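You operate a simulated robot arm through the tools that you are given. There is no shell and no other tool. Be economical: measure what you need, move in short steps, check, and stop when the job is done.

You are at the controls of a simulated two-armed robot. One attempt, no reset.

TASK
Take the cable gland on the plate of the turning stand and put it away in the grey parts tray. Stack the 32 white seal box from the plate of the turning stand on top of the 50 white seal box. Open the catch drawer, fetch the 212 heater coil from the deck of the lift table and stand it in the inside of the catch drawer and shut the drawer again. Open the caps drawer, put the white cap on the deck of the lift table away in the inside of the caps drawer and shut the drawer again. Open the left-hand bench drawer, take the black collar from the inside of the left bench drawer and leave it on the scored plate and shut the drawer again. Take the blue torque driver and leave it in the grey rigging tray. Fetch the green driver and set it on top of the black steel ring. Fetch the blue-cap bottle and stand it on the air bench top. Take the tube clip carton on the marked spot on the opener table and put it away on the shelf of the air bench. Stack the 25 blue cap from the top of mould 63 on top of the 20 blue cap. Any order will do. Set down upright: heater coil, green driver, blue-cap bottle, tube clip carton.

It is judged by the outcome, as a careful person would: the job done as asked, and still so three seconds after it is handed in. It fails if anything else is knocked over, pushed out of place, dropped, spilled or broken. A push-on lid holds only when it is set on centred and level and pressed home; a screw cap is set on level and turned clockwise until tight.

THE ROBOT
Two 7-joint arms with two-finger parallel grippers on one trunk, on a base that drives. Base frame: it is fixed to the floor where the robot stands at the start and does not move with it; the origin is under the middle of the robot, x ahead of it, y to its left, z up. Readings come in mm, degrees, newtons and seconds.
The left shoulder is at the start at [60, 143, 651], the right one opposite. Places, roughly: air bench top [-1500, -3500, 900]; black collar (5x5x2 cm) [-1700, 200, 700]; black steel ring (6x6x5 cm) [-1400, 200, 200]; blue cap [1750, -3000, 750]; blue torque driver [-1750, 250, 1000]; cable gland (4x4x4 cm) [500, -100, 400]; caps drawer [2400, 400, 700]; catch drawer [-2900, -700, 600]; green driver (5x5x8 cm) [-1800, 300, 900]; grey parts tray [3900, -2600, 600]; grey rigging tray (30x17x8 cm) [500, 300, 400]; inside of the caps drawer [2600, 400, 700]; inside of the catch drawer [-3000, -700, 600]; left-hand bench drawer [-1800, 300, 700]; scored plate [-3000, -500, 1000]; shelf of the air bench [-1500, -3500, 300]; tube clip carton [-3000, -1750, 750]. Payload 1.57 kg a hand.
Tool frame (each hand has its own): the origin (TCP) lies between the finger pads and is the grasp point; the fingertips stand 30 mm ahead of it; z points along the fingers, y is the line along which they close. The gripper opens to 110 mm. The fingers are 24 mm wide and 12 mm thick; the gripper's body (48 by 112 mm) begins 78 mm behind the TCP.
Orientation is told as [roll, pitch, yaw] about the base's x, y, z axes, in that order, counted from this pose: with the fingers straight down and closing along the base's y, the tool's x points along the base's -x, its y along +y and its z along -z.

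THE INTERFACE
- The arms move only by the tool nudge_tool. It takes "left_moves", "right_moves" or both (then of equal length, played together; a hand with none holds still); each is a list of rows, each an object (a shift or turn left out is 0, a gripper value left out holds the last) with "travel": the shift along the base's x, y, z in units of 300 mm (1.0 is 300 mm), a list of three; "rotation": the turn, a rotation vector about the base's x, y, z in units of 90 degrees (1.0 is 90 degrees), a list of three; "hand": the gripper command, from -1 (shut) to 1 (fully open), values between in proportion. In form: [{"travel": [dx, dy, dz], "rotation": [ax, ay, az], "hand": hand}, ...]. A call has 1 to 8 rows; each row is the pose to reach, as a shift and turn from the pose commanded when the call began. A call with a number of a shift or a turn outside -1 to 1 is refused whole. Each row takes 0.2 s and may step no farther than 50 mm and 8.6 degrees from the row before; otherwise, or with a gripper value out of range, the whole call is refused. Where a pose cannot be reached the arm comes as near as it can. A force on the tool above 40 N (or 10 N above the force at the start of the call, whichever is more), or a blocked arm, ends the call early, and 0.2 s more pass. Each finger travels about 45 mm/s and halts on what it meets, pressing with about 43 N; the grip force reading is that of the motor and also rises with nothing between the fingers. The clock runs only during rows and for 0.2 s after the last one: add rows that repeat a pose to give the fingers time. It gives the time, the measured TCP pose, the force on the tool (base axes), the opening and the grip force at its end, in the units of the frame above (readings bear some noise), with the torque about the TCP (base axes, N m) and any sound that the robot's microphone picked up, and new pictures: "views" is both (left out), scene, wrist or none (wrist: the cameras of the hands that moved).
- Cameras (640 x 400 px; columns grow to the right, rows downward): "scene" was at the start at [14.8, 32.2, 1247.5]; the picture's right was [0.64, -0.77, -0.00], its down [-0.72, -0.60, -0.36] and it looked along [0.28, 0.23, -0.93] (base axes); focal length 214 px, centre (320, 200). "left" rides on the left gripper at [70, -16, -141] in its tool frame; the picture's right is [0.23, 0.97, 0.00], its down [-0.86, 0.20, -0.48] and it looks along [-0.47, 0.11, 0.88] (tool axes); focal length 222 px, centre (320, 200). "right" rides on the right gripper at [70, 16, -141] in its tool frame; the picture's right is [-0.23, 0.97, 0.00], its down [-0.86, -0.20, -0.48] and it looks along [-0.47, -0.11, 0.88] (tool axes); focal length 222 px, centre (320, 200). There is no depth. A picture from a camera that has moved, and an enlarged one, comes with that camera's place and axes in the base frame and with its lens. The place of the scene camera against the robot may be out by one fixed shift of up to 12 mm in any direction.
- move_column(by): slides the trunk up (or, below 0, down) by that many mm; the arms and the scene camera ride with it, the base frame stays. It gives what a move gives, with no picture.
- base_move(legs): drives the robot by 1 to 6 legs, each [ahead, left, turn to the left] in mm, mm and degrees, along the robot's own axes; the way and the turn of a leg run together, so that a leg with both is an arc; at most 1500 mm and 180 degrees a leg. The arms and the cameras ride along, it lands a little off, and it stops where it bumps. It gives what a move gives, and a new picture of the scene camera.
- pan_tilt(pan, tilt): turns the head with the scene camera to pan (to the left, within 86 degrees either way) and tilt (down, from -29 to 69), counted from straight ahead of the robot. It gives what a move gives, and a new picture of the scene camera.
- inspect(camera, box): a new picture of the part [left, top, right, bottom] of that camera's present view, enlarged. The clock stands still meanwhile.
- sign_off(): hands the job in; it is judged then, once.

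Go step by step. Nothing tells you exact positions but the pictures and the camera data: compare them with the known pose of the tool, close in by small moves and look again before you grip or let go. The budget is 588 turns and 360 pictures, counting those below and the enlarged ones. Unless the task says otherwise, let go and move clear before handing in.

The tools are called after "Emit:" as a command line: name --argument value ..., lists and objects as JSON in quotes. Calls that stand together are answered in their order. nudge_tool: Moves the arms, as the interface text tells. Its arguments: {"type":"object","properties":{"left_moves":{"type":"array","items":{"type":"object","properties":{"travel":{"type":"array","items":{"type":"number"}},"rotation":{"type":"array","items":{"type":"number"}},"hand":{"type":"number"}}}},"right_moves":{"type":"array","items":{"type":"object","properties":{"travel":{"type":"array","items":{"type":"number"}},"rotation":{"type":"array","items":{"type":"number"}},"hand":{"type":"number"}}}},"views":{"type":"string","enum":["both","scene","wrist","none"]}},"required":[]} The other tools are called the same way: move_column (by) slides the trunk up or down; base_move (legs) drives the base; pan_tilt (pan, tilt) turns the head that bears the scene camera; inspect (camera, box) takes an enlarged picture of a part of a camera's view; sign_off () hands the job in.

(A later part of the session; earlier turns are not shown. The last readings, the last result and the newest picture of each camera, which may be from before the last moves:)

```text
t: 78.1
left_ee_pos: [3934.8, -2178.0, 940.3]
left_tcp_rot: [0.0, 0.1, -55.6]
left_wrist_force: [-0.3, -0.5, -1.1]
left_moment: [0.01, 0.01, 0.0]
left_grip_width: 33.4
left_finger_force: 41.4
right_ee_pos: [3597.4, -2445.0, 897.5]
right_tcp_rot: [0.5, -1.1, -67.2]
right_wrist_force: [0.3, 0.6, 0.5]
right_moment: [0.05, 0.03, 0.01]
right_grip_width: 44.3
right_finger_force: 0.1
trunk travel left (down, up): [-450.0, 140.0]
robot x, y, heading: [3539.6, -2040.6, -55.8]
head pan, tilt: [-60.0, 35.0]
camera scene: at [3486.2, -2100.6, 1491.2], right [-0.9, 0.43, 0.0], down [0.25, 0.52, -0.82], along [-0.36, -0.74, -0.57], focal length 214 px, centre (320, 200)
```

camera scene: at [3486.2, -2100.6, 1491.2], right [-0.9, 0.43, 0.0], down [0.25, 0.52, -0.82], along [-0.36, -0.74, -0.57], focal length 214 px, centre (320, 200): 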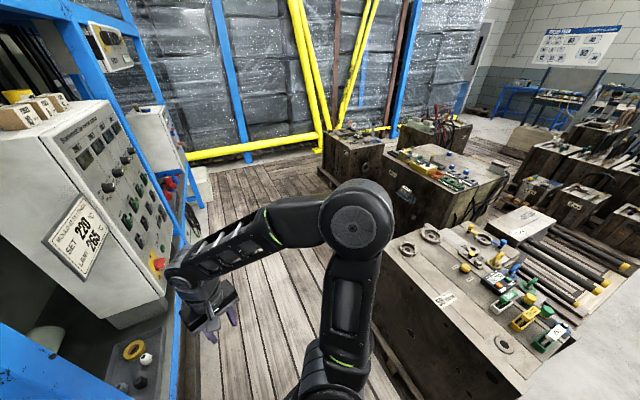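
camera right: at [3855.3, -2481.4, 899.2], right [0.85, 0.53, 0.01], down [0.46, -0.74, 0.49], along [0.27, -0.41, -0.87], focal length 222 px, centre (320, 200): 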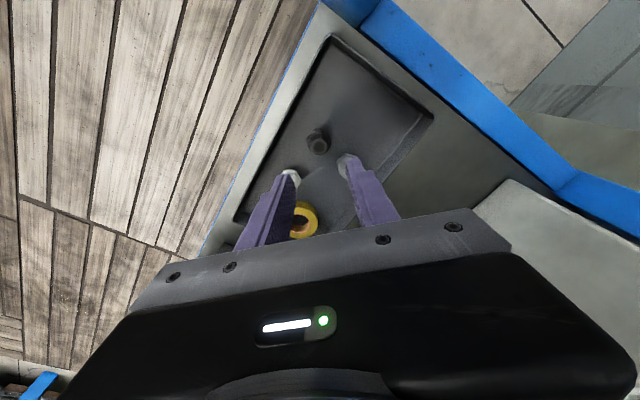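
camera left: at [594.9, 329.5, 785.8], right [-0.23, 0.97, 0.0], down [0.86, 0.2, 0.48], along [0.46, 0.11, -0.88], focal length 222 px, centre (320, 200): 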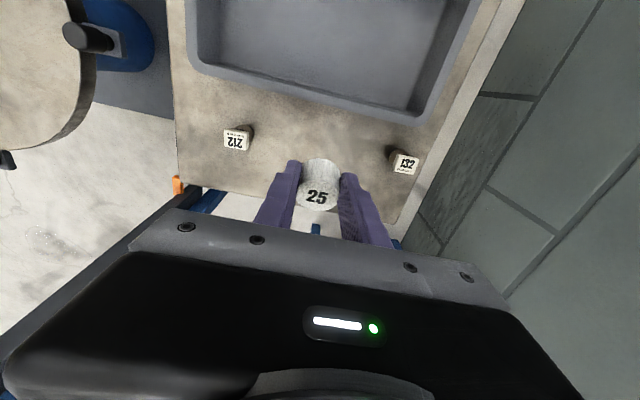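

Gland is in the tray. Now look for the blue caps on mould 63.

Emit:
inspect --camera "scene" --box '[370, 90, 530, 220]'

Emit:
inspect --camera "scene" --box '[430, 100, 640, 260]'

```text
3.08 times, centred on (450, 155) of scene
camera zoom: at [3486.2, -2100.6, 1491.2], right [-0.9, 0.43, 0.0], down [0.25, 0.52, -0.82], along [-0.36, -0.74, -0.57], focal length 660 px, centre (-80, 338)
```

zoom: 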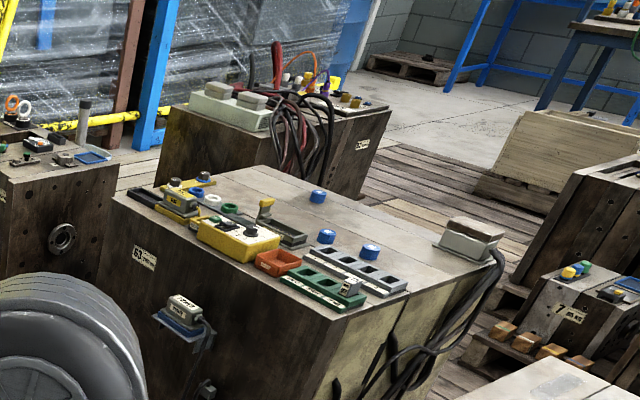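

```text
2.50 times, centred on (535, 180) of scene
camera zoom: at [3486.2, -2100.6, 1491.2], right [-0.9, 0.43, 0.0], down [0.25, 0.52, -0.82], along [-0.36, -0.74, -0.57], focal length 536 px, centre (-218, 250)
```

zoom: 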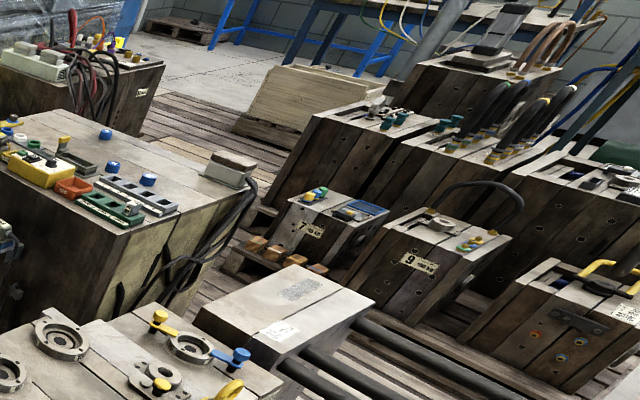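

Three blue caps sit on mould 63 near [1880,-2980]. I'll back off, turn to face -x and strafe into the aisle on its +x side.

Emit:
base_move --legs '[[-500, 0, 0], [0, 0, -124.3], [0, 700, 0]]'

Emit:
pan_tilt --pan 30 --tilt 40

```text
t: 89.7
left_ee_pos: [2916.9, -2572.3, 940.8]
left_tcp_rot: [0.1, 0.2, 179.6]
left_wrist_force: [0.2, -0.3, -0.1]
left_moment: [0.02, 0.01, 0.02]
left_grip_width: 33.4
left_finger_force: 41.4
right_ee_pos: [2889.8, -2140.6, 897.8]
right_tcp_rot: [0.4, -1.2, 167.9]
right_wrist_force: [0.0, -0.5, 0.2]
right_moment: [0.08, -0.04, 0.0]
right_grip_width: 44.2
right_finger_force: 0.0
trunk travel left (down, up): [-450.0, 140.0]
robot x, y, heading: [3254.9, -2322.6, 179.5]
head pan, tilt: [-60.0, 35.0]
camera scene: at [3241.8, -2251.0, 1491.2], right [0.87, 0.49, 0.0], down [0.28, -0.5, -0.82], along [-0.4, 0.71, -0.57], focal length 214 px, centre (320, 200)
```

scene: 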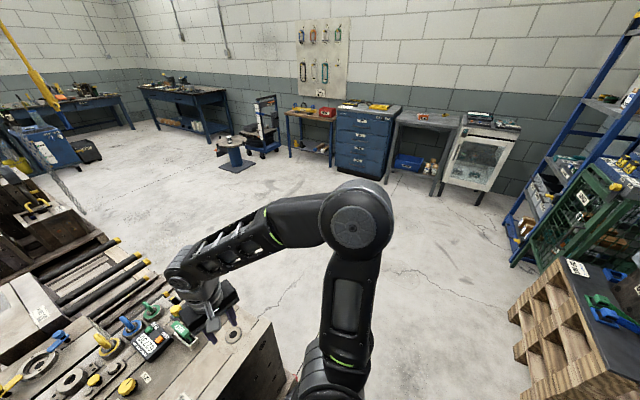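

```text
t: 91.3
left_ee_pos: [2917.7, -2571.4, 940.9]
left_tcp_rot: [0.0, 0.1, 179.6]
left_wrist_force: [0.4, 0.0, -0.4]
left_moment: [0.0, -0.01, 0.0]
left_grip_width: 33.1
left_finger_force: 41.3
right_ee_pos: [2889.4, -2141.1, 897.8]
right_tcp_rot: [0.4, -1.2, 168.0]
right_wrist_force: [0.0, -0.1, 0.2]
right_moment: [0.0, 0.01, 0.02]
right_grip_width: 43.9
right_finger_force: 0.2
trunk travel left (down, up): [-450.0, 140.0]
robot x, y, heading: [3253.3, -2325.0, 179.6]
head pan, tilt: [30.0, 40.0]
camera scene: at [3211.3, -2369.0, 1483.6], right [-0.49, 0.87, 0.0], down [0.56, 0.32, -0.77], along [-0.67, -0.38, -0.64], focal length 214 px, centre (320, 200)
```

scene: 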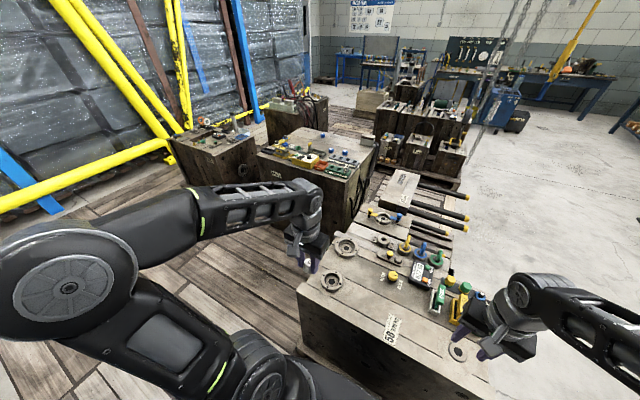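

Emit:
base_move --legs '[[0, 840, 0], [480, 0, 0]]'

Emit:
pan_tilt --pan -10 --tilt 45

```text
t: 98.2
left_ee_pos: [2426.7, -3401.0, 941.0]
left_tcp_rot: [0.0, 0.1, 179.2]
left_wrist_force: [-0.8, -1.0, 0.3]
left_moment: [0.03, -0.01, -0.02]
left_grip_width: 33.4
left_finger_force: 40.9
right_ee_pos: [2404.1, -2969.6, 897.3]
right_tcp_rot: [0.4, -1.2, 167.4]
right_wrist_force: [-0.8, 0.8, -0.1]
right_moment: [-0.02, 0.0, 0.0]
right_grip_width: 43.8
right_finger_force: 0.1
trunk travel left (down, up): [-450.0, 140.0]
robot x, y, heading: [2766.0, -3155.9, 179.1]
head pan, tilt: [30.0, 40.0]
camera scene: at [2722.9, -3201.5, 1483.6], right [-0.49, 0.87, 0.0], down [0.56, 0.31, -0.77], along [-0.67, -0.37, -0.64], focal length 214 px, centre (320, 200)
```

scene: 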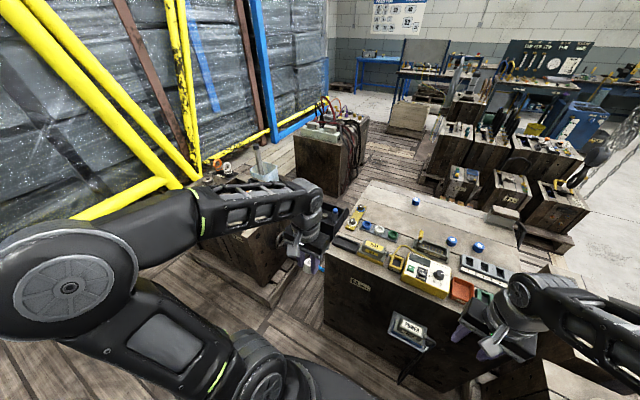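

```text
t: 99.3
left_ee_pos: [2426.9, -3401.3, 940.4]
left_tcp_rot: [0.0, 0.1, 179.3]
left_wrist_force: [-1.0, -0.3, 0.3]
left_moment: [-0.04, 0.0, 0.04]
left_grip_width: 33.4
left_finger_force: 41.5
right_ee_pos: [2404.1, -2970.9, 897.8]
right_tcp_rot: [0.4, -1.2, 167.4]
right_wrist_force: [-0.4, -0.3, -0.2]
right_moment: [-0.03, -0.03, 0.0]
right_grip_width: 43.9
right_finger_force: 0.0
trunk travel left (down, up): [-450.0, 140.0]
robot x, y, heading: [2765.2, -3154.4, 178.9]
head pan, tilt: [-10.0, 45.0]
camera scene: at [2718.0, -3144.8, 1476.4], right [0.19, 0.98, 0.0], down [0.69, -0.13, -0.71], along [-0.69, 0.13, -0.71], focal length 214 px, centre (320, 200)
```

scene: 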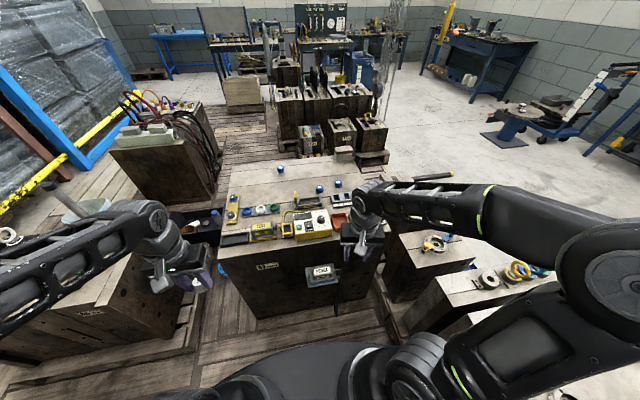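

Emit:
inspect --camera "scene" --box '[210, 140, 390, 260]'

Emit:
inspect --camera "scene" --box '[265, 155, 355, 215]'

```text
3.33 times, centred on (300, 200) of scene
camera zoom: at [2718.0, -3144.8, 1476.4], right [0.19, 0.98, 0.0], down [0.69, -0.13, -0.71], along [-0.69, 0.13, -0.71], focal length 715 px, centre (387, 200)
```

zoom: 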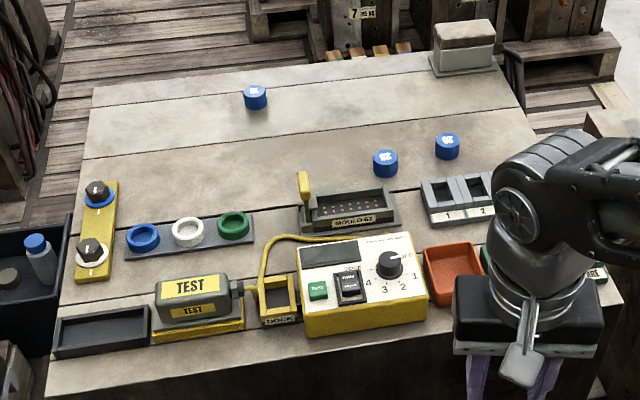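

```text
6.67 times, centred on (310, 185) of scene
camera zoom: at [2718.0, -3144.8, 1476.4], right [0.19, 0.98, 0.0], down [0.69, -0.13, -0.71], along [-0.69, 0.13, -0.71], focal length 1430 px, centre (387, 300)
```

zoom: 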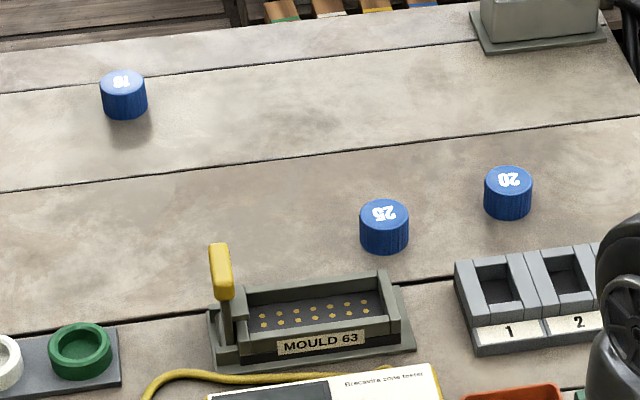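

Cap 25 is the middle one, cap 20 the one to the right. Drive a little closer.

Emit:
base_move --legs '[[190, 0, 1]]'

Emit:
nudge_tool --right_moves '[{"travel": [-0.1, -0.02, 0], "rotation": [0, 0.04, 0.04], "hand": 0.3}, {"travel": [-0.25, -0.04, 0], "rotation": [0, 0.08, 0.08], "hand": 0.3}, {"travel": [-0.4, -0.06, -0.02], "rotation": [0, 0.13, 0.12], "hand": 0.3}, {"travel": [-0.55, -0.08, -0.04], "rotation": [0, 0.13, 0.12], "hand": 0.3}, {"travel": [-0.68, -0.09, -0.08], "rotation": [0, 0.13, 0.12], "hand": 0.3}, {"travel": [-0.8, -0.09, -0.14], "rotation": [0, 0.13, 0.12], "hand": 0.3}]' --views "both"

```text
t: 100.9
left_ee_pos: [2242.8, -3406.6, 939.9]
left_tcp_rot: [0.0, 0.1, -179.8]
left_wrist_force: [0.4, 0.8, -0.6]
left_moment: [-0.01, 0.0, 0.02]
left_grip_width: 33.1
left_finger_force: 41.5
right_ee_pos: [2211.7, -2975.5, 896.2]
right_tcp_rot: [0.4, -1.2, 168.5]
right_wrist_force: [0.1, 0.3, -0.7]
right_moment: [-0.04, -0.01, -0.01]
right_grip_width: 44.1
right_finger_force: 0.0
trunk travel left (down, up): [-450.0, 140.0]
robot x, y, heading: [2577.5, -3159.1, -180.0]
head pan, tilt: [-10.0, 45.0]
camera scene: at [2527.6, -3144.3, 1476.3], right [0.17, 0.99, 0.0], down [0.7, -0.12, -0.71], along [-0.7, 0.12, -0.71], focal length 214 px, centre (320, 200)
```

scene: 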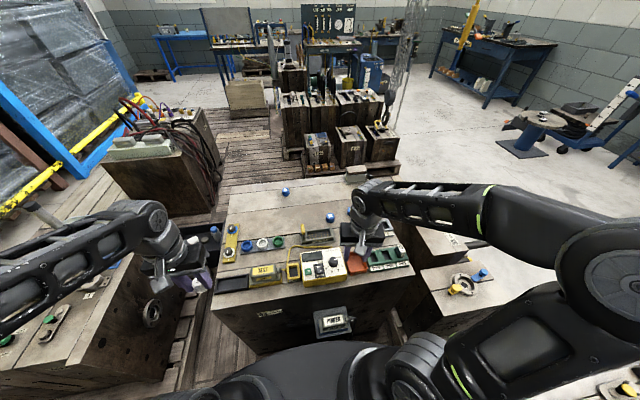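

```text
t: 102.3
left_ee_pos: [2243.2, -3405.6, 940.4]
left_tcp_rot: [0.0, 0.2, -179.8]
left_wrist_force: [-0.2, -0.4, -0.7]
left_moment: [0.03, -0.01, -0.01]
left_grip_width: 33.3
left_finger_force: 41.4
right_ee_pos: [1970.8, -3004.6, 855.6]
right_tcp_rot: [1.7, -12.8, 179.2]
right_wrist_force: [-0.1, 0.4, -0.1]
right_moment: [-0.01, -0.02, 0.01]
right_grip_width: 71.4
right_finger_force: 0.0
trunk travel left (down, up): [-450.0, 140.0]
robot x, y, heading: [2572.8, -3154.0, -179.8]
head pan, tilt: [-10.0, 45.0]
camera scene: at [2528.0, -3144.3, 1476.3], right [0.17, 0.99, 0.0], down [0.7, -0.12, -0.71], along [-0.7, 0.12, -0.71], focal length 214 px, centre (320, 200)
camera right: at [2070.6, -3018.0, 979.0], right [-0.23, -0.97, 0.08], down [-0.73, 0.22, 0.65], along [-0.65, 0.09, -0.76], focal length 222 px, centre (320, 200)
```

scene: 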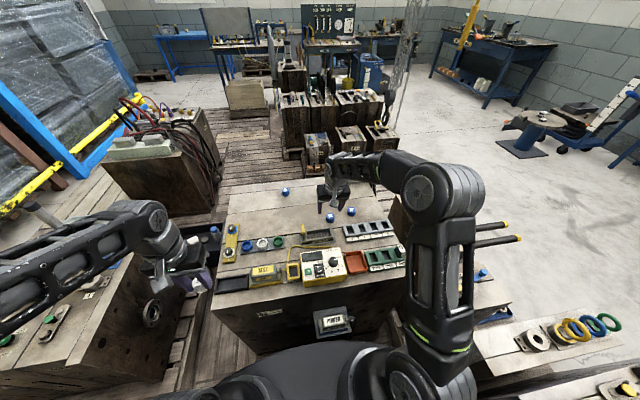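
right: 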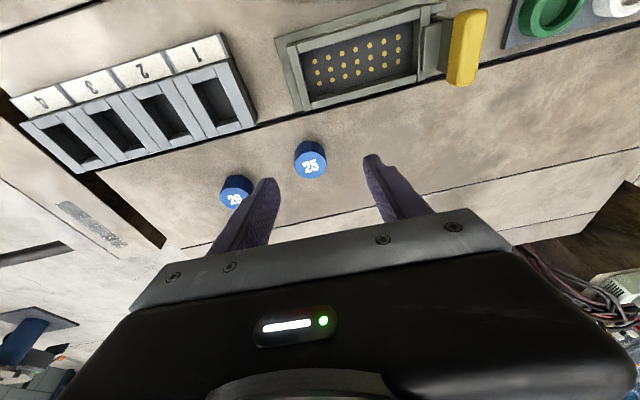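

Emit:
nudge_tool --right_moves '[{"travel": [-0.06, 0.02, -0.05], "rotation": [0.019, 0, 0]}, {"travel": [-0.1, 0.04, -0.15], "rotation": [0.019, 0, 0]}]' --views "wrist"

Emit:
inspect --camera "right" --box '[200, 110, 400, 235]'

```text
t: 102.9
left_ee_pos: [2241.2, -3405.8, 940.8]
left_tcp_rot: [0.0, 0.0, -179.8]
left_wrist_force: [0.8, 0.2, 0.2]
left_moment: [0.01, -0.01, -0.01]
left_grip_width: 33.5
left_finger_force: 41.0
right_ee_pos: [1941.9, -2990.5, 811.0]
right_tcp_rot: [0.0, -13.0, 179.6]
right_wrist_force: [0.4, 0.4, 0.5]
right_moment: [0.01, -0.01, 0.03]
right_grip_width: 71.7
right_finger_force: 0.0
trunk travel left (down, up): [-450.0, 140.0]
robot x, y, heading: [2577.4, -3155.0, -179.9]
head pan, tilt: [-10.0, 45.0]
camera right: at [2041.2, -3008.2, 934.2], right [-0.23, -0.97, 0.05], down [-0.73, 0.2, 0.66], along [-0.65, 0.11, -0.75], focal length 222 px, centre (320, 200)
```

right: 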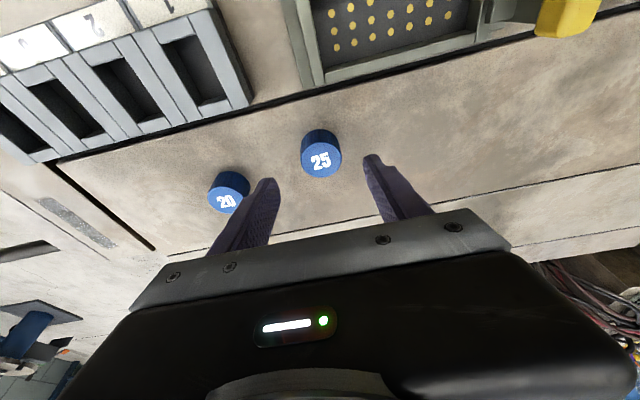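

```text
3.20 times, centred on (300, 172) of right
camera zoom: at [2041.2, -3008.2, 934.2], right [-0.23, -0.97, 0.05], down [-0.73, 0.2, 0.66], along [-0.65, 0.11, -0.75], focal length 711 px, centre (384, 288)
```

zoom: 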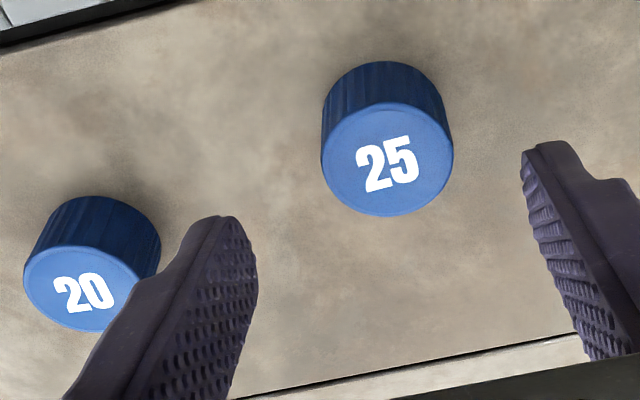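

Emit:
nudge_tool --right_moves '[{"travel": [0, -0.012, -0.06]}, {"travel": [0, -0.012, -0.1]}, {"travel": [0, -0.012, -0.1]}]' --views "none"

Emit:
inspect --camera "right" --box '[200, 110, 400, 235]'

```text
t: 103.7
left_ee_pos: [2242.6, -3405.7, 940.3]
left_tcp_rot: [0.0, 0.1, -179.7]
left_wrist_force: [1.0, 0.6, 0.0]
left_moment: [-0.05, -0.03, 0.0]
left_grip_width: 33.4
left_finger_force: 41.2
right_ee_pos: [1943.0, -2995.0, 780.5]
right_tcp_rot: [-0.1, -12.8, 179.6]
right_wrist_force: [0.0, -0.4, -0.3]
right_moment: [0.0, -0.01, -0.02]
right_grip_width: 71.4
right_finger_force: 0.1
trunk travel left (down, up): [-450.0, 140.0]
robot x, y, heading: [2580.2, -3155.0, -179.8]
head pan, tilt: [-10.0, 45.0]
```

```text
3.20 times, centred on (300, 172) of right
camera zoom: at [2042.2, -3012.4, 903.9], right [-0.23, -0.97, 0.05], down [-0.73, 0.2, 0.66], along [-0.65, 0.11, -0.75], focal length 711 px, centre (384, 288)
```

zoom: 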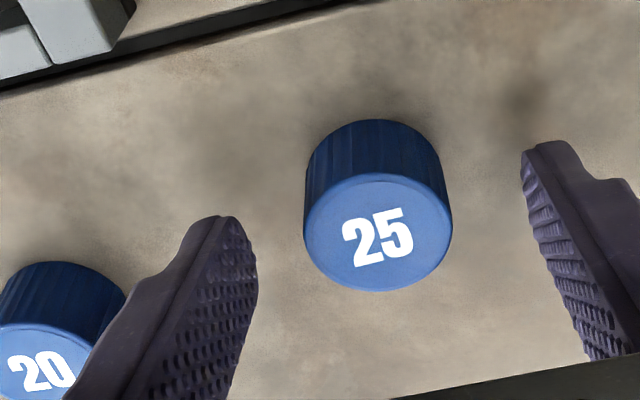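

Emit:
nudge_tool --right_moves '[{"travel": [0.013, 0, -0.005]}, {"travel": [0.013, 0, -0.005], "hand": -1}, {"travel": [0.013, 0, -0.005], "hand": -1}, {"travel": [0.013, 0, -0.005], "hand": -1}, {"travel": [0.013, 0, -0.005], "hand": -1}, {"travel": [0.013, 0, -0.005], "hand": -1}]' --views "none"

Emit:
nudge_tool --right_moves '[{"travel": [0, 0, 0.1]}, {"travel": [0, 0, 0.2]}]' --views "wrist"

Emit:
inspect --camera "right" --box '[180, 110, 380, 235]'

```text
t: 105.1
left_ee_pos: [2243.4, -3406.5, 941.2]
left_tcp_rot: [0.1, 0.0, -179.9]
left_wrist_force: [-0.5, 0.8, -0.4]
left_moment: [0.02, 0.0, -0.01]
left_grip_width: 33.0
left_finger_force: 41.2
right_ee_pos: [1946.1, -2994.7, 779.1]
right_tcp_rot: [-0.1, -12.9, 179.6]
right_wrist_force: [-0.2, -0.6, 0.5]
right_moment: [0.0, 0.0, 0.01]
right_grip_width: 32.8
right_finger_force: 38.9
trunk travel left (down, up): [-450.0, 140.0]
robot x, y, heading: [2581.2, -3152.9, -180.0]
head pan, tilt: [-10.0, 45.0]
```

```text
t: 105.7
left_ee_pos: [2244.3, -3405.5, 941.1]
left_tcp_rot: [0.0, 0.2, -179.8]
left_wrist_force: [0.5, -0.4, -0.5]
left_moment: [-0.02, -0.02, -0.03]
left_grip_width: 33.2
left_finger_force: 41.2
right_ee_pos: [1946.1, -2994.3, 839.2]
right_tcp_rot: [-0.1, -12.8, 179.5]
right_wrist_force: [-0.6, 0.2, 1.3]
right_moment: [0.01, 0.01, 0.03]
right_grip_width: 31.9
right_finger_force: 40.0
trunk travel left (down, up): [-450.0, 140.0]
robot x, y, heading: [2577.8, -3155.0, -180.0]
head pan, tilt: [-10.0, 45.0]
camera right: at [2045.9, -3011.3, 963.0], right [-0.23, -0.97, 0.05], down [-0.73, 0.2, 0.66], along [-0.65, 0.11, -0.75], focal length 222 px, centre (320, 200)
```

right: 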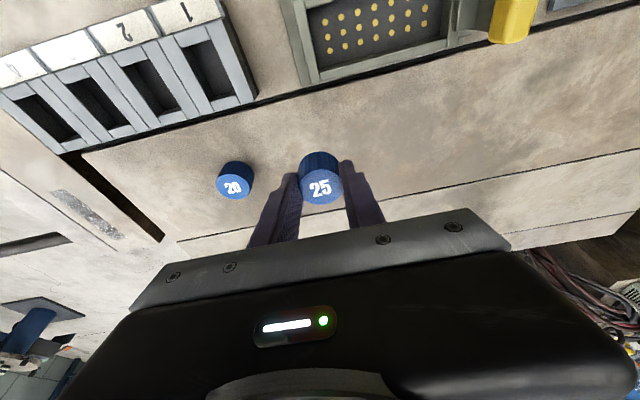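

```text
3.20 times, centred on (280, 172) of right
camera zoom: at [2045.9, -3011.3, 963.0], right [-0.23, -0.97, 0.05], down [-0.73, 0.2, 0.66], along [-0.65, 0.11, -0.75], focal length 711 px, centre (448, 288)
```

zoom: 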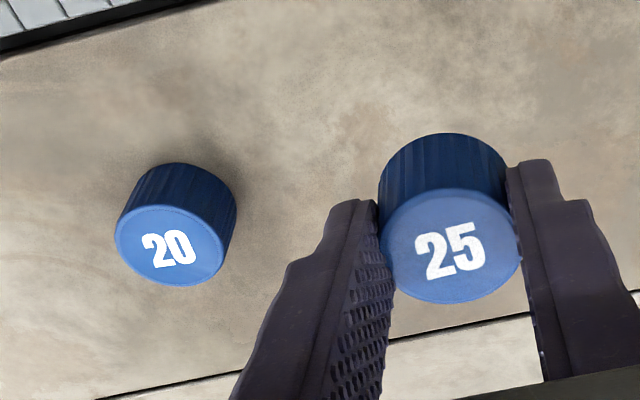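

Emit:
nudge_tool --right_moves '[{"travel": [-0.02, 0.15, 0]}, {"travel": [-0.05, 0.28, 0]}, {"travel": [-0.07, 0.325, 0]}, {"travel": [-0.07, 0.325, 0]}]' --views "none"

Emit:
inspect --camera "right" --box '[220, 100, 420, 225]'

Emit:
inspect --camera "scene" --box '[300, 170, 390, 230]'

```text
t: 106.7
left_ee_pos: [2244.0, -3404.8, 940.9]
left_tcp_rot: [0.0, 0.1, -179.8]
left_wrist_force: [0.2, -0.3, -0.8]
left_moment: [-0.01, 0.0, -0.01]
left_grip_width: 33.5
left_finger_force: 41.0
right_ee_pos: [1924.8, -2896.6, 838.8]
right_tcp_rot: [-0.1, -12.9, 179.5]
right_wrist_force: [1.2, -0.5, -0.5]
right_moment: [-0.01, 0.01, 0.0]
right_grip_width: 31.8
right_finger_force: 39.9
trunk travel left (down, up): [-450.0, 140.0]
robot x, y, heading: [2579.1, -3149.9, -179.8]
head pan, tilt: [-10.0, 45.0]
```

```text
3.20 times, centred on (320, 162) of right
camera zoom: at [2024.8, -2914.0, 962.7], right [-0.23, -0.97, 0.05], down [-0.73, 0.2, 0.66], along [-0.65, 0.11, -0.75], focal length 711 px, centre (320, 320)
```

zoom: 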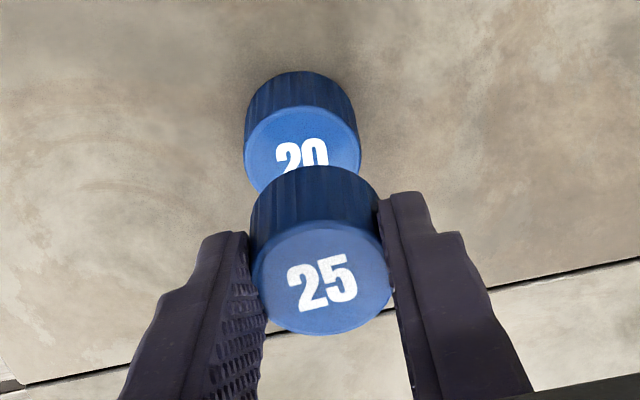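

```text
6.67 times, centred on (345, 200) of scene
camera zoom: at [2528.8, -3144.3, 1476.3], right [0.17, 0.99, 0.0], down [0.7, -0.12, -0.71], along [-0.7, 0.12, -0.71], focal length 1430 px, centre (153, 200)
```

zoom: 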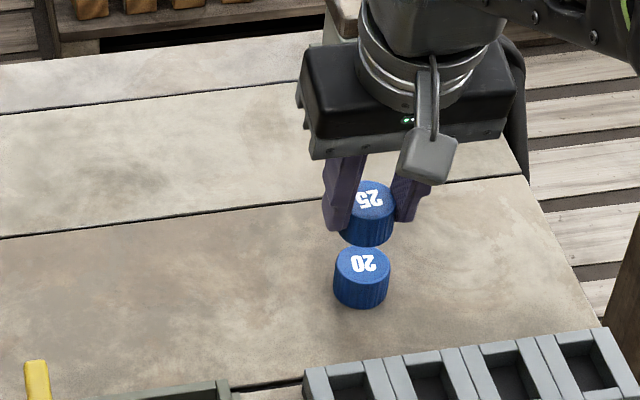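

Emit:
nudge_tool --right_moves '[{"travel": [0.003, 0.006, -0.04]}, {"travel": [0.003, 0.006, -0.08]}, {"travel": [0.003, 0.006, -0.085]}]' --views "none"

Emit:
inspect --camera "right" --box '[240, 110, 400, 210]'

Emit:
inspect --camera "scene" --box '[320, 180, 380, 220]'

```text
t: 107.5
left_ee_pos: [2243.3, -3405.6, 941.0]
left_tcp_rot: [0.1, 0.1, -179.8]
left_wrist_force: [0.3, -0.4, -0.5]
left_moment: [0.01, 0.0, 0.0]
left_grip_width: 33.1
left_finger_force: 41.0
right_ee_pos: [1926.6, -2895.5, 814.7]
right_tcp_rot: [-0.1, -12.8, 179.7]
right_wrist_force: [-0.1, -0.2, -1.0]
right_moment: [0.01, 0.03, -0.02]
right_grip_width: 31.8
right_finger_force: 40.7
trunk travel left (down, up): [-450.0, 140.0]
robot x, y, heading: [2575.0, -3151.9, -180.0]
head pan, tilt: [-10.0, 45.0]
```

```text
4.00 times, centred on (320, 160) of right
camera zoom: at [2025.7, -2913.0, 937.2], right [-0.23, -0.97, 0.05], down [-0.73, 0.2, 0.66], along [-0.65, 0.11, -0.75], focal length 888 px, centre (320, 360)
```

zoom: 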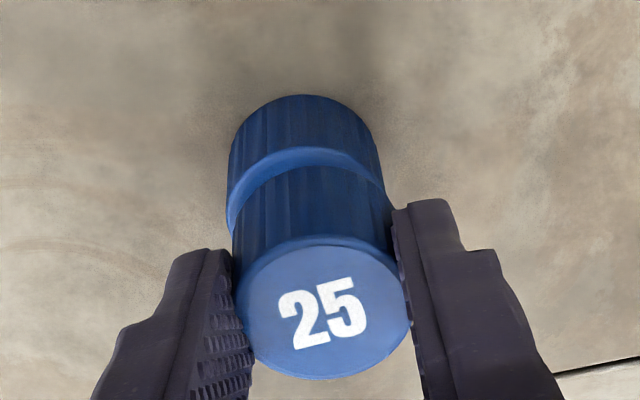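

```text
10.00 times, centred on (350, 200) of scene
camera zoom: at [2528.8, -3144.3, 1476.3], right [0.17, 0.99, 0.0], down [0.7, -0.12, -0.71], along [-0.7, 0.12, -0.71], focal length 2145 px, centre (20, 200)
```

zoom: 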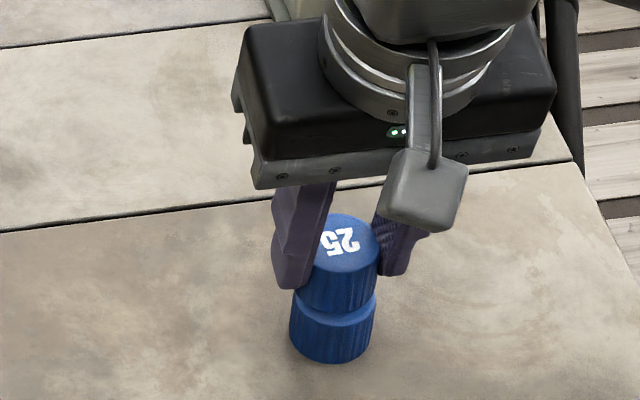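

Emit:
nudge_tool --right_moves '[{"travel": [0, 0.005, -0.01]}, {"travel": [0, 0.005, -0.018]}, {"travel": [0, 0.005, -0.018]}]' --views "none"

Emit:
inspect --camera "right" --box '[240, 110, 400, 210]'

```text
t: 108.3
left_ee_pos: [2242.6, -3405.8, 940.7]
left_tcp_rot: [0.1, 0.1, -179.8]
left_wrist_force: [-0.4, -0.5, -0.7]
left_moment: [0.0, 0.01, 0.01]
left_grip_width: 33.3
left_finger_force: 41.4
right_ee_pos: [1925.7, -2893.7, 806.5]
right_tcp_rot: [-0.1, -12.8, 179.5]
right_wrist_force: [0.1, 0.0, -0.7]
right_moment: [-0.04, 0.0, -0.01]
right_grip_width: 31.7
right_finger_force: 40.2
trunk travel left (down, up): [-450.0, 140.0]
robot x, y, heading: [2581.4, -3153.7, -180.1]
head pan, tilt: [-10.0, 45.0]
```

```text
4.00 times, centred on (320, 160) of right
camera zoom: at [2025.6, -2911.6, 931.6], right [-0.23, -0.97, 0.05], down [-0.73, 0.2, 0.66], along [-0.65, 0.11, -0.75], focal length 888 px, centre (320, 360)
```

zoom: 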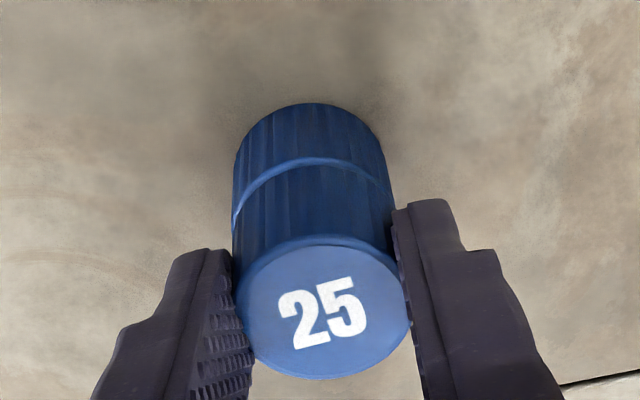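

Nearly touching and lined up; press lightly.

Emit:
nudge_tool --right_moves '[{"travel": [0, 0, -0.006]}, {"travel": [0, 0, -0.012]}, {"travel": [0, 0, -0.012]}]' --views "none"

```text
t: 109.1
left_ee_pos: [2242.3, -3405.1, 940.4]
left_tcp_rot: [0.0, 0.1, -179.8]
left_wrist_force: [0.3, 0.5, -1.1]
left_moment: [-0.02, 0.0, 0.01]
left_grip_width: 33.3
left_finger_force: 41.4
right_ee_pos: [1927.1, -2894.8, 804.7]
right_tcp_rot: [-0.1, -12.9, 179.6]
right_wrist_force: [0.7, 0.4, 3.8]
right_moment: [-0.01, 0.02, 0.02]
right_grip_width: 32.1
right_finger_force: 40.9
trunk travel left (down, up): [-450.0, 140.0]
robot x, y, heading: [2575.1, -3154.9, -180.0]
head pan, tilt: [-10.0, 45.0]
```

Emit:
nudge_tool --right_moves '[{"hand": -0.1}, {"hand": -0.1}, {"hand": -0.1}, {"hand": -0.1}, {"travel": [0.02, 0, 0.1], "hand": -0.1}, {"travel": [0.04, 0, 0.22], "hand": -0.1}, {"travel": [0.06, 0, 0.35], "hand": -0.1}]' --views "wrist"

Emit:
inspect --camera "scene" --box '[300, 180, 390, 240]'

Emit:
inspect --camera "left" --box '[0, 0, 640, 400]'

```text
t: 110.7
left_ee_pos: [2243.1, -3406.1, 940.6]
left_tcp_rot: [0.0, 0.1, -179.6]
left_wrist_force: [0.3, -0.5, -0.9]
left_moment: [0.03, 0.0, 0.0]
left_grip_width: 33.3
left_finger_force: 41.6
right_ee_pos: [1944.9, -2892.9, 910.0]
right_tcp_rot: [-0.2, -12.7, 179.6]
right_wrist_force: [0.3, -0.7, -0.7]
right_moment: [-0.04, 0.0, 0.04]
right_grip_width: 49.7
right_finger_force: 0.1
trunk travel left (down, up): [-450.0, 140.0]
robot x, y, heading: [2576.1, -3155.7, -179.9]
head pan, tilt: [-10.0, 45.0]
camera right: at [2044.1, -2911.9, 1033.8], right [-0.23, -0.97, 0.05], down [-0.73, 0.2, 0.66], along [-0.65, 0.11, -0.75], focal length 222 px, centre (320, 200)
```

right: 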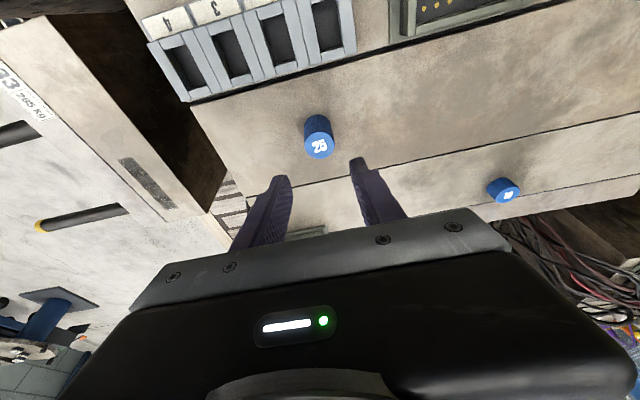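

```text
6.67 times, centred on (345, 210) of scene
camera zoom: at [2529.3, -3144.5, 1476.3], right [0.17, 0.99, 0.0], down [0.7, -0.12, -0.71], along [-0.7, 0.12, -0.71], focal length 1430 px, centre (153, 133)
```

zoom: 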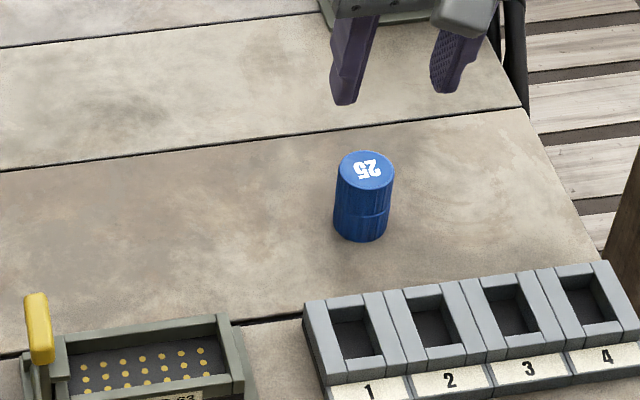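

```text
1.00 times, centred on (320, 200) of left
camera zoom: at [2311.9, -3389.4, 1082.2], right [0.23, -0.97, 0.0], down [-0.85, -0.2, 0.48], along [-0.46, -0.11, -0.88], focal length 222 px, centre (320, 200)
```

zoom: 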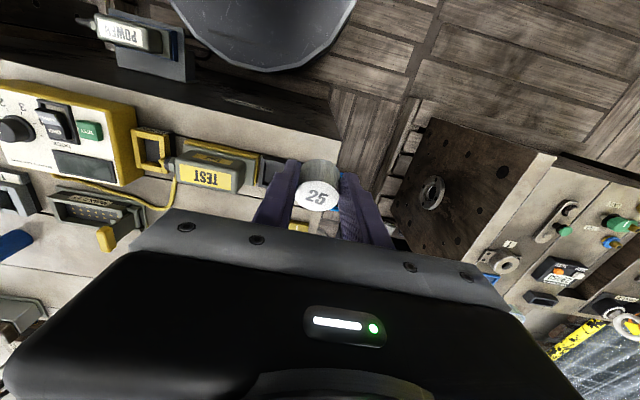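

Caps are stacked. Check the blue-cap bottle in the dark bin beside mould 63.

Emit:
pan_tilt --pan 25 --tilt 50

Emit:
inspect --camera "scene" --box '[230, 110, 430, 260]'

```text
t: 111.7
left_ee_pos: [2242.9, -3405.1, 940.4]
left_tcp_rot: [0.0, 0.1, -179.8]
left_wrist_force: [0.8, 0.0, 0.3]
left_moment: [-0.02, 0.01, 0.0]
left_grip_width: 33.3
left_finger_force: 41.4
right_ee_pos: [1944.2, -2894.7, 910.3]
right_tcp_rot: [-0.1, -12.7, 179.5]
right_wrist_force: [-0.2, 0.5, 0.1]
right_moment: [0.03, 0.04, 0.0]
right_grip_width: 49.5
right_finger_force: 0.1
trunk travel left (down, up): [-450.0, 140.0]
robot x, y, heading: [2575.9, -3155.6, -179.8]
head pan, tilt: [25.0, 50.0]
camera scene: at [2539.2, -3190.9, 1469.4], right [-0.42, 0.91, 0.0], down [0.69, 0.32, -0.64], along [-0.58, -0.27, -0.77], focal length 214 px, centre (320, 200)
```

scene: 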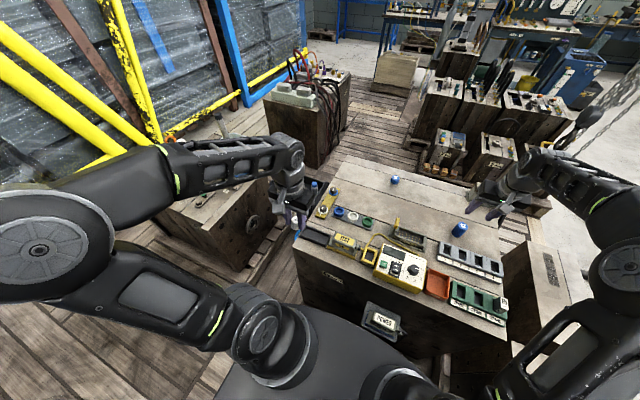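

```text
2.67 times, centred on (330, 185) of scene
camera zoom: at [2539.2, -3190.9, 1469.4], right [-0.42, 0.91, 0.0], down [0.69, 0.32, -0.64], along [-0.58, -0.27, -0.77], focal length 572 px, centre (293, 240)
```

zoom: 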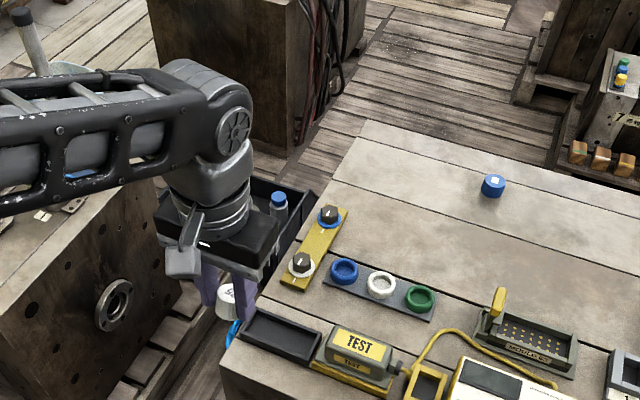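

Emit:
nudge_tool --left_moves '[{"travel": [0.15, -0.05, 0.05]}, {"travel": [0.3, -0.1, 0.1]}, {"travel": [0.4, -0.15, 0.15]}]' --right_moves '[{"travel": [0.15, 0, 0.05]}, {"travel": [0.3, 0, 0.05], "rotation": [0, -0.07, 0]}, {"travel": [0.45, 0, 0.05], "rotation": [0, -0.14, 0]}]' --views "scene"

Emit:
inspect --camera "scene" --box '[250, 150, 370, 240]'

```text
t: 112.5
left_ee_pos: [2363.6, -3449.8, 986.4]
left_tcp_rot: [0.0, 0.0, -179.7]
left_wrist_force: [-0.3, 1.0, -0.8]
left_moment: [-0.01, 0.0, -0.01]
left_grip_width: 33.4
left_finger_force: 41.2
right_ee_pos: [2080.0, -2893.9, 925.1]
right_tcp_rot: [-0.1, -0.3, 179.6]
right_wrist_force: [0.1, 0.3, -0.3]
right_moment: [-0.02, 0.03, 0.03]
right_grip_width: 49.3
right_finger_force: 0.0
trunk travel left (down, up): [-450.0, 140.0]
robot x, y, heading: [2575.4, -3158.4, -179.9]
head pan, tilt: [25.0, 50.0]
camera scene: at [2540.0, -3189.3, 1469.5], right [-0.42, 0.91, 0.0], down [0.69, 0.32, -0.64], along [-0.58, -0.27, -0.77], focal length 214 px, centre (320, 200)
```

scene: 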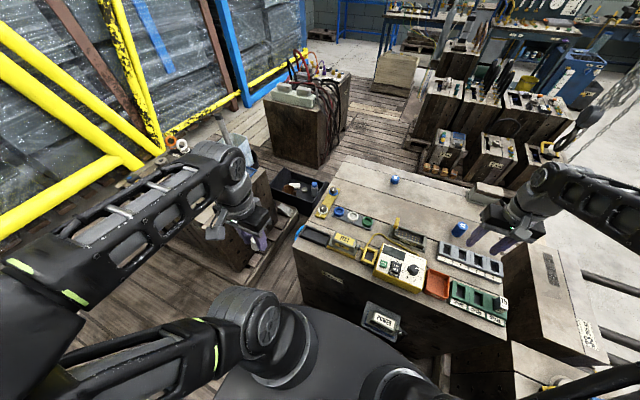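

```text
4.44 times, centred on (310, 195) of scene
camera zoom: at [2540.0, -3189.3, 1469.5], right [-0.42, 0.91, 0.0], down [0.69, 0.32, -0.64], along [-0.58, -0.27, -0.77], focal length 953 px, centre (364, 222)
```

zoom: 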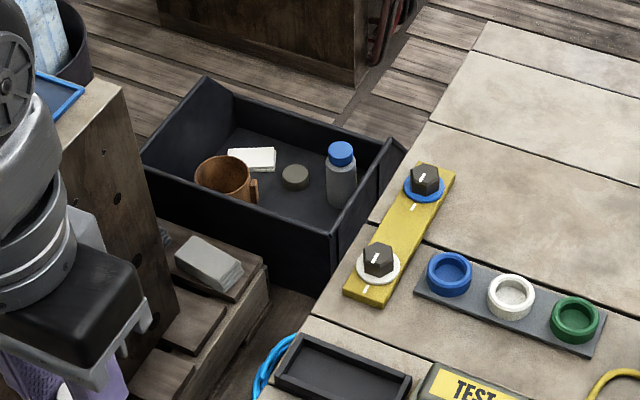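

Emit:
pan_tilt --pan -5 --tilt 10

Emit:
inspect --camera "scene" --box '[180, 140, 400, 270]'

```text
t: 113.5
left_ee_pos: [2363.0, -3450.1, 985.4]
left_tcp_rot: [0.0, 0.1, -179.8]
left_wrist_force: [0.2, 0.5, -0.1]
left_moment: [0.03, 0.01, 0.04]
left_grip_width: 33.2
left_finger_force: 40.9
right_ee_pos: [2079.4, -2894.8, 924.1]
right_tcp_rot: [-0.1, -0.3, 179.6]
right_wrist_force: [0.4, 0.4, -0.1]
right_moment: [-0.01, 0.01, 0.03]
right_grip_width: 49.3
right_finger_force: 0.1
trunk travel left (down, up): [-450.0, 140.0]
robot x, y, heading: [2577.2, -3155.1, -179.8]
head pan, tilt: [-5.0, 10.0]
camera scene: at [2516.4, -3150.4, 1531.2], right [0.08, 1.0, 0.0], down [0.17, -0.01, -0.98], along [-0.98, 0.08, -0.17], focal length 214 px, centre (320, 200)
```

scene: 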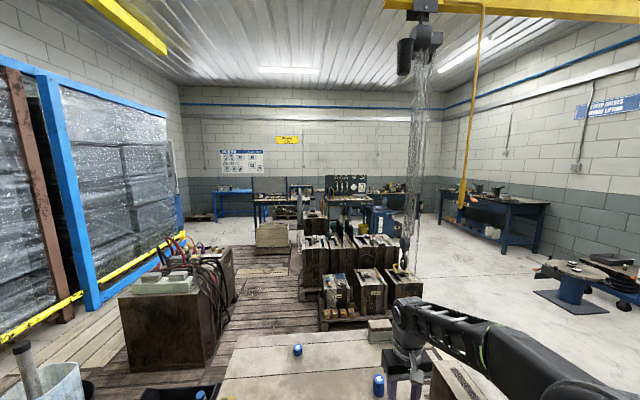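

```text
2.91 times, centred on (290, 205) of scene
camera zoom: at [2516.4, -3150.4, 1531.2], right [0.08, 1.0, 0.0], down [0.17, -0.01, -0.98], along [-0.98, 0.08, -0.17], focal length 624 px, centre (407, 186)
```

zoom: 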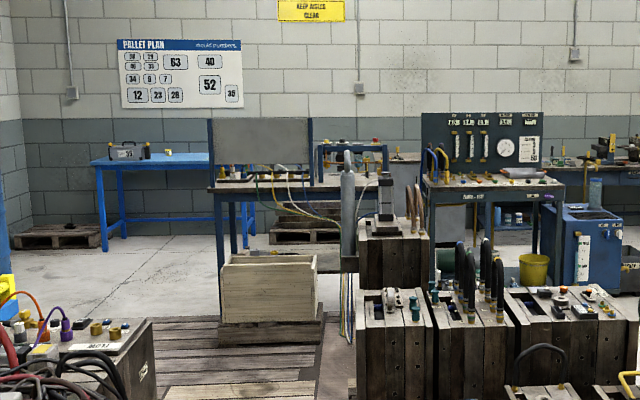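

Emit:
base_move --legs '[[-250, 0, 0], [0, 500, 0]]'

Emit:
pan_tilt --pan 0 --tilt 40

Emit:
inspect --camera "scene" --box '[240, 100, 440, 240]'

```text
t: 117.9
left_ee_pos: [2612.8, -3947.7, 985.5]
left_tcp_rot: [0.0, 0.1, -180.1]
left_wrist_force: [0.3, 0.2, -0.6]
left_moment: [-0.01, -0.03, 0.02]
left_grip_width: 33.4
left_finger_force: 40.8
right_ee_pos: [2330.7, -3388.3, 925.5]
right_tcp_rot: [-0.3, -0.3, 179.4]
right_wrist_force: [0.4, 0.1, 0.1]
right_moment: [0.0, 0.02, 0.01]
right_grip_width: 49.6
right_finger_force: 0.1
trunk travel left (down, up): [-450.0, 140.0]
robot x, y, heading: [2830.3, -3648.2, 180.0]
head pan, tilt: [-5.0, 10.0]
camera scene: at [2767.4, -3647.0, 1531.3], right [0.09, 1.0, 0.0], down [0.17, -0.01, -0.98], along [-0.98, 0.09, -0.17], focal length 214 px, centre (320, 200)
```

scene: 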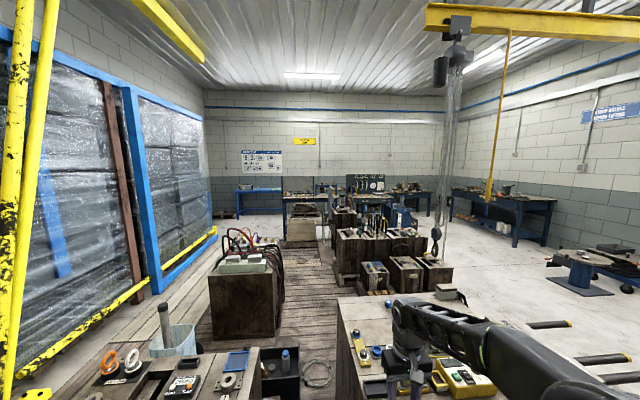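

```text
t: 118.8
left_ee_pos: [2611.7, -3946.2, 986.6]
left_tcp_rot: [-0.1, 0.1, -180.0]
left_wrist_force: [0.1, -0.6, -1.0]
left_moment: [0.0, 0.01, 0.02]
left_grip_width: 33.3
left_finger_force: 40.6
right_ee_pos: [2330.6, -3388.9, 925.0]
right_tcp_rot: [-0.2, -0.2, 179.4]
right_wrist_force: [0.2, 0.0, 0.2]
right_moment: [0.01, 0.0, 0.03]
right_grip_width: 49.5
right_finger_force: 0.0
trunk travel left (down, up): [-450.0, 140.0]
robot x, y, heading: [2829.0, -3651.8, 180.0]
head pan, tilt: [0.0, 40.0]
camera scene: at [2774.9, -3654.4, 1483.7], right [0.0, 1.0, 0.0], down [0.64, 0.0, -0.77], along [-0.77, 0.0, -0.64], focal length 214 px, centre (320, 200)
```

scene: 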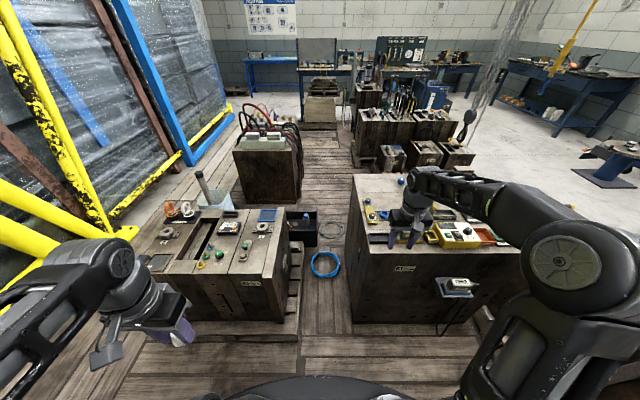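

```text
2.86 times, centred on (340, 170) of scene
camera zoom: at [2774.9, -3654.4, 1483.7], right [0.0, 1.0, 0.0], down [0.64, 0.0, -0.77], along [-0.77, 0.0, -0.64], focal length 613 px, centre (263, 286)
```

zoom: 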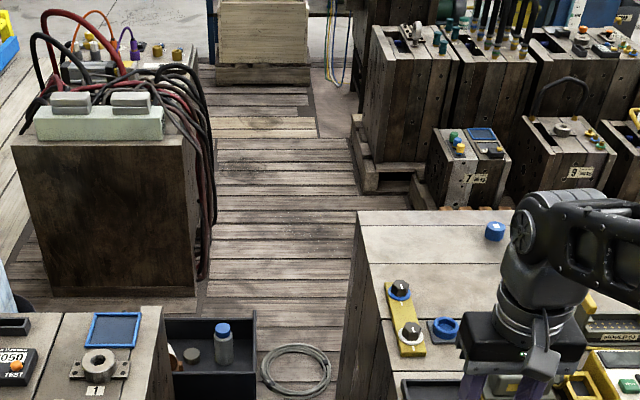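

The bin bottle stands almost on the floor behind a mould, so I'll look for other candidates later. Next the caps drawer: back out of the aisle to the blue cabinet.

Emit:
base_move --legs '[[-430, 0, 0], [0, -1400, 0], [0, -950, 0], [0, 0, -90], [600, 700, 0]]'

Emit:
pan_tilt --pan 0 --tilt 25

```text
t: 128.2
left_ee_pos: [3036.3, -2558.7, 985.7]
left_tcp_rot: [0.0, 0.0, -178.6]
left_wrist_force: [0.4, 0.7, 0.0]
left_moment: [-0.01, -0.05, -0.01]
left_grip_width: 33.3
left_finger_force: 41.0
right_ee_pos: [2741.8, -2007.4, 924.3]
right_tcp_rot: [-0.1, -0.2, -179.3]
right_wrist_force: [-0.5, -0.2, -0.5]
right_moment: [0.03, 0.02, 0.0]
right_grip_width: 49.7
right_finger_force: 0.0
trunk travel left (down, up): [-450.0, 140.0]
robot x, y, heading: [3247.9, -2252.5, -178.8]
head pan, tilt: [0.0, 40.0]
stopped in leg 3: the robot was blocked; the commanded pose is now the measured one
camera scene: at [3192.5, -2263.0, 1483.6], right [-0.02, 1.0, 0.0], down [0.64, 0.01, -0.77], along [-0.77, -0.02, -0.64], focal length 214 px, centre (320, 200)
```

scene: 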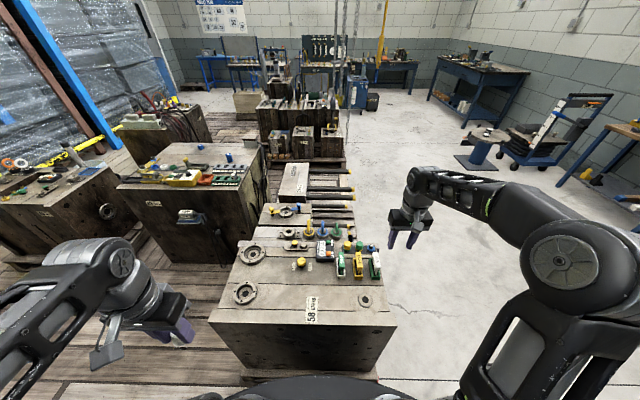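

```text
t: 129.0
left_ee_pos: [3037.3, -2559.4, 985.7]
left_tcp_rot: [0.0, 0.0, -178.7]
left_wrist_force: [-0.6, 0.4, -0.9]
left_moment: [-0.01, 0.02, -0.03]
left_grip_width: 33.2
left_finger_force: 41.2
right_ee_pos: [2742.6, -2007.0, 924.7]
right_tcp_rot: [-0.2, -0.1, -179.3]
right_wrist_force: [-0.2, -0.9, 0.2]
right_moment: [0.01, -0.01, -0.01]
right_grip_width: 49.6
right_finger_force: 0.0
trunk travel left (down, up): [-450.0, 140.0]
robot x, y, heading: [3249.8, -2254.3, -179.0]
head pan, tilt: [0.0, 25.0]
camera scene: at [3185.4, -2263.1, 1506.9], right [-0.02, 1.0, 0.0], down [0.42, 0.01, -0.91], along [-0.91, -0.02, -0.42], focal length 214 px, centre (320, 200)
```

scene: 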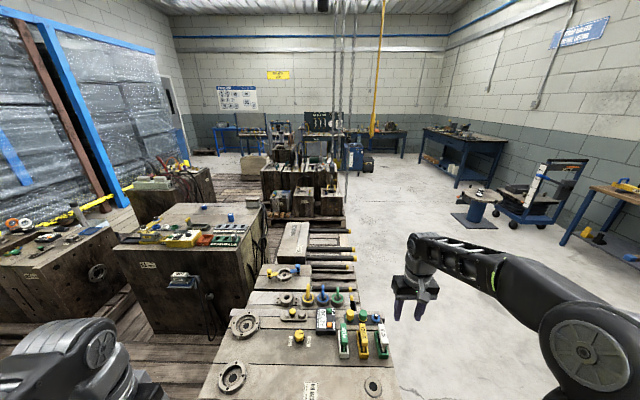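

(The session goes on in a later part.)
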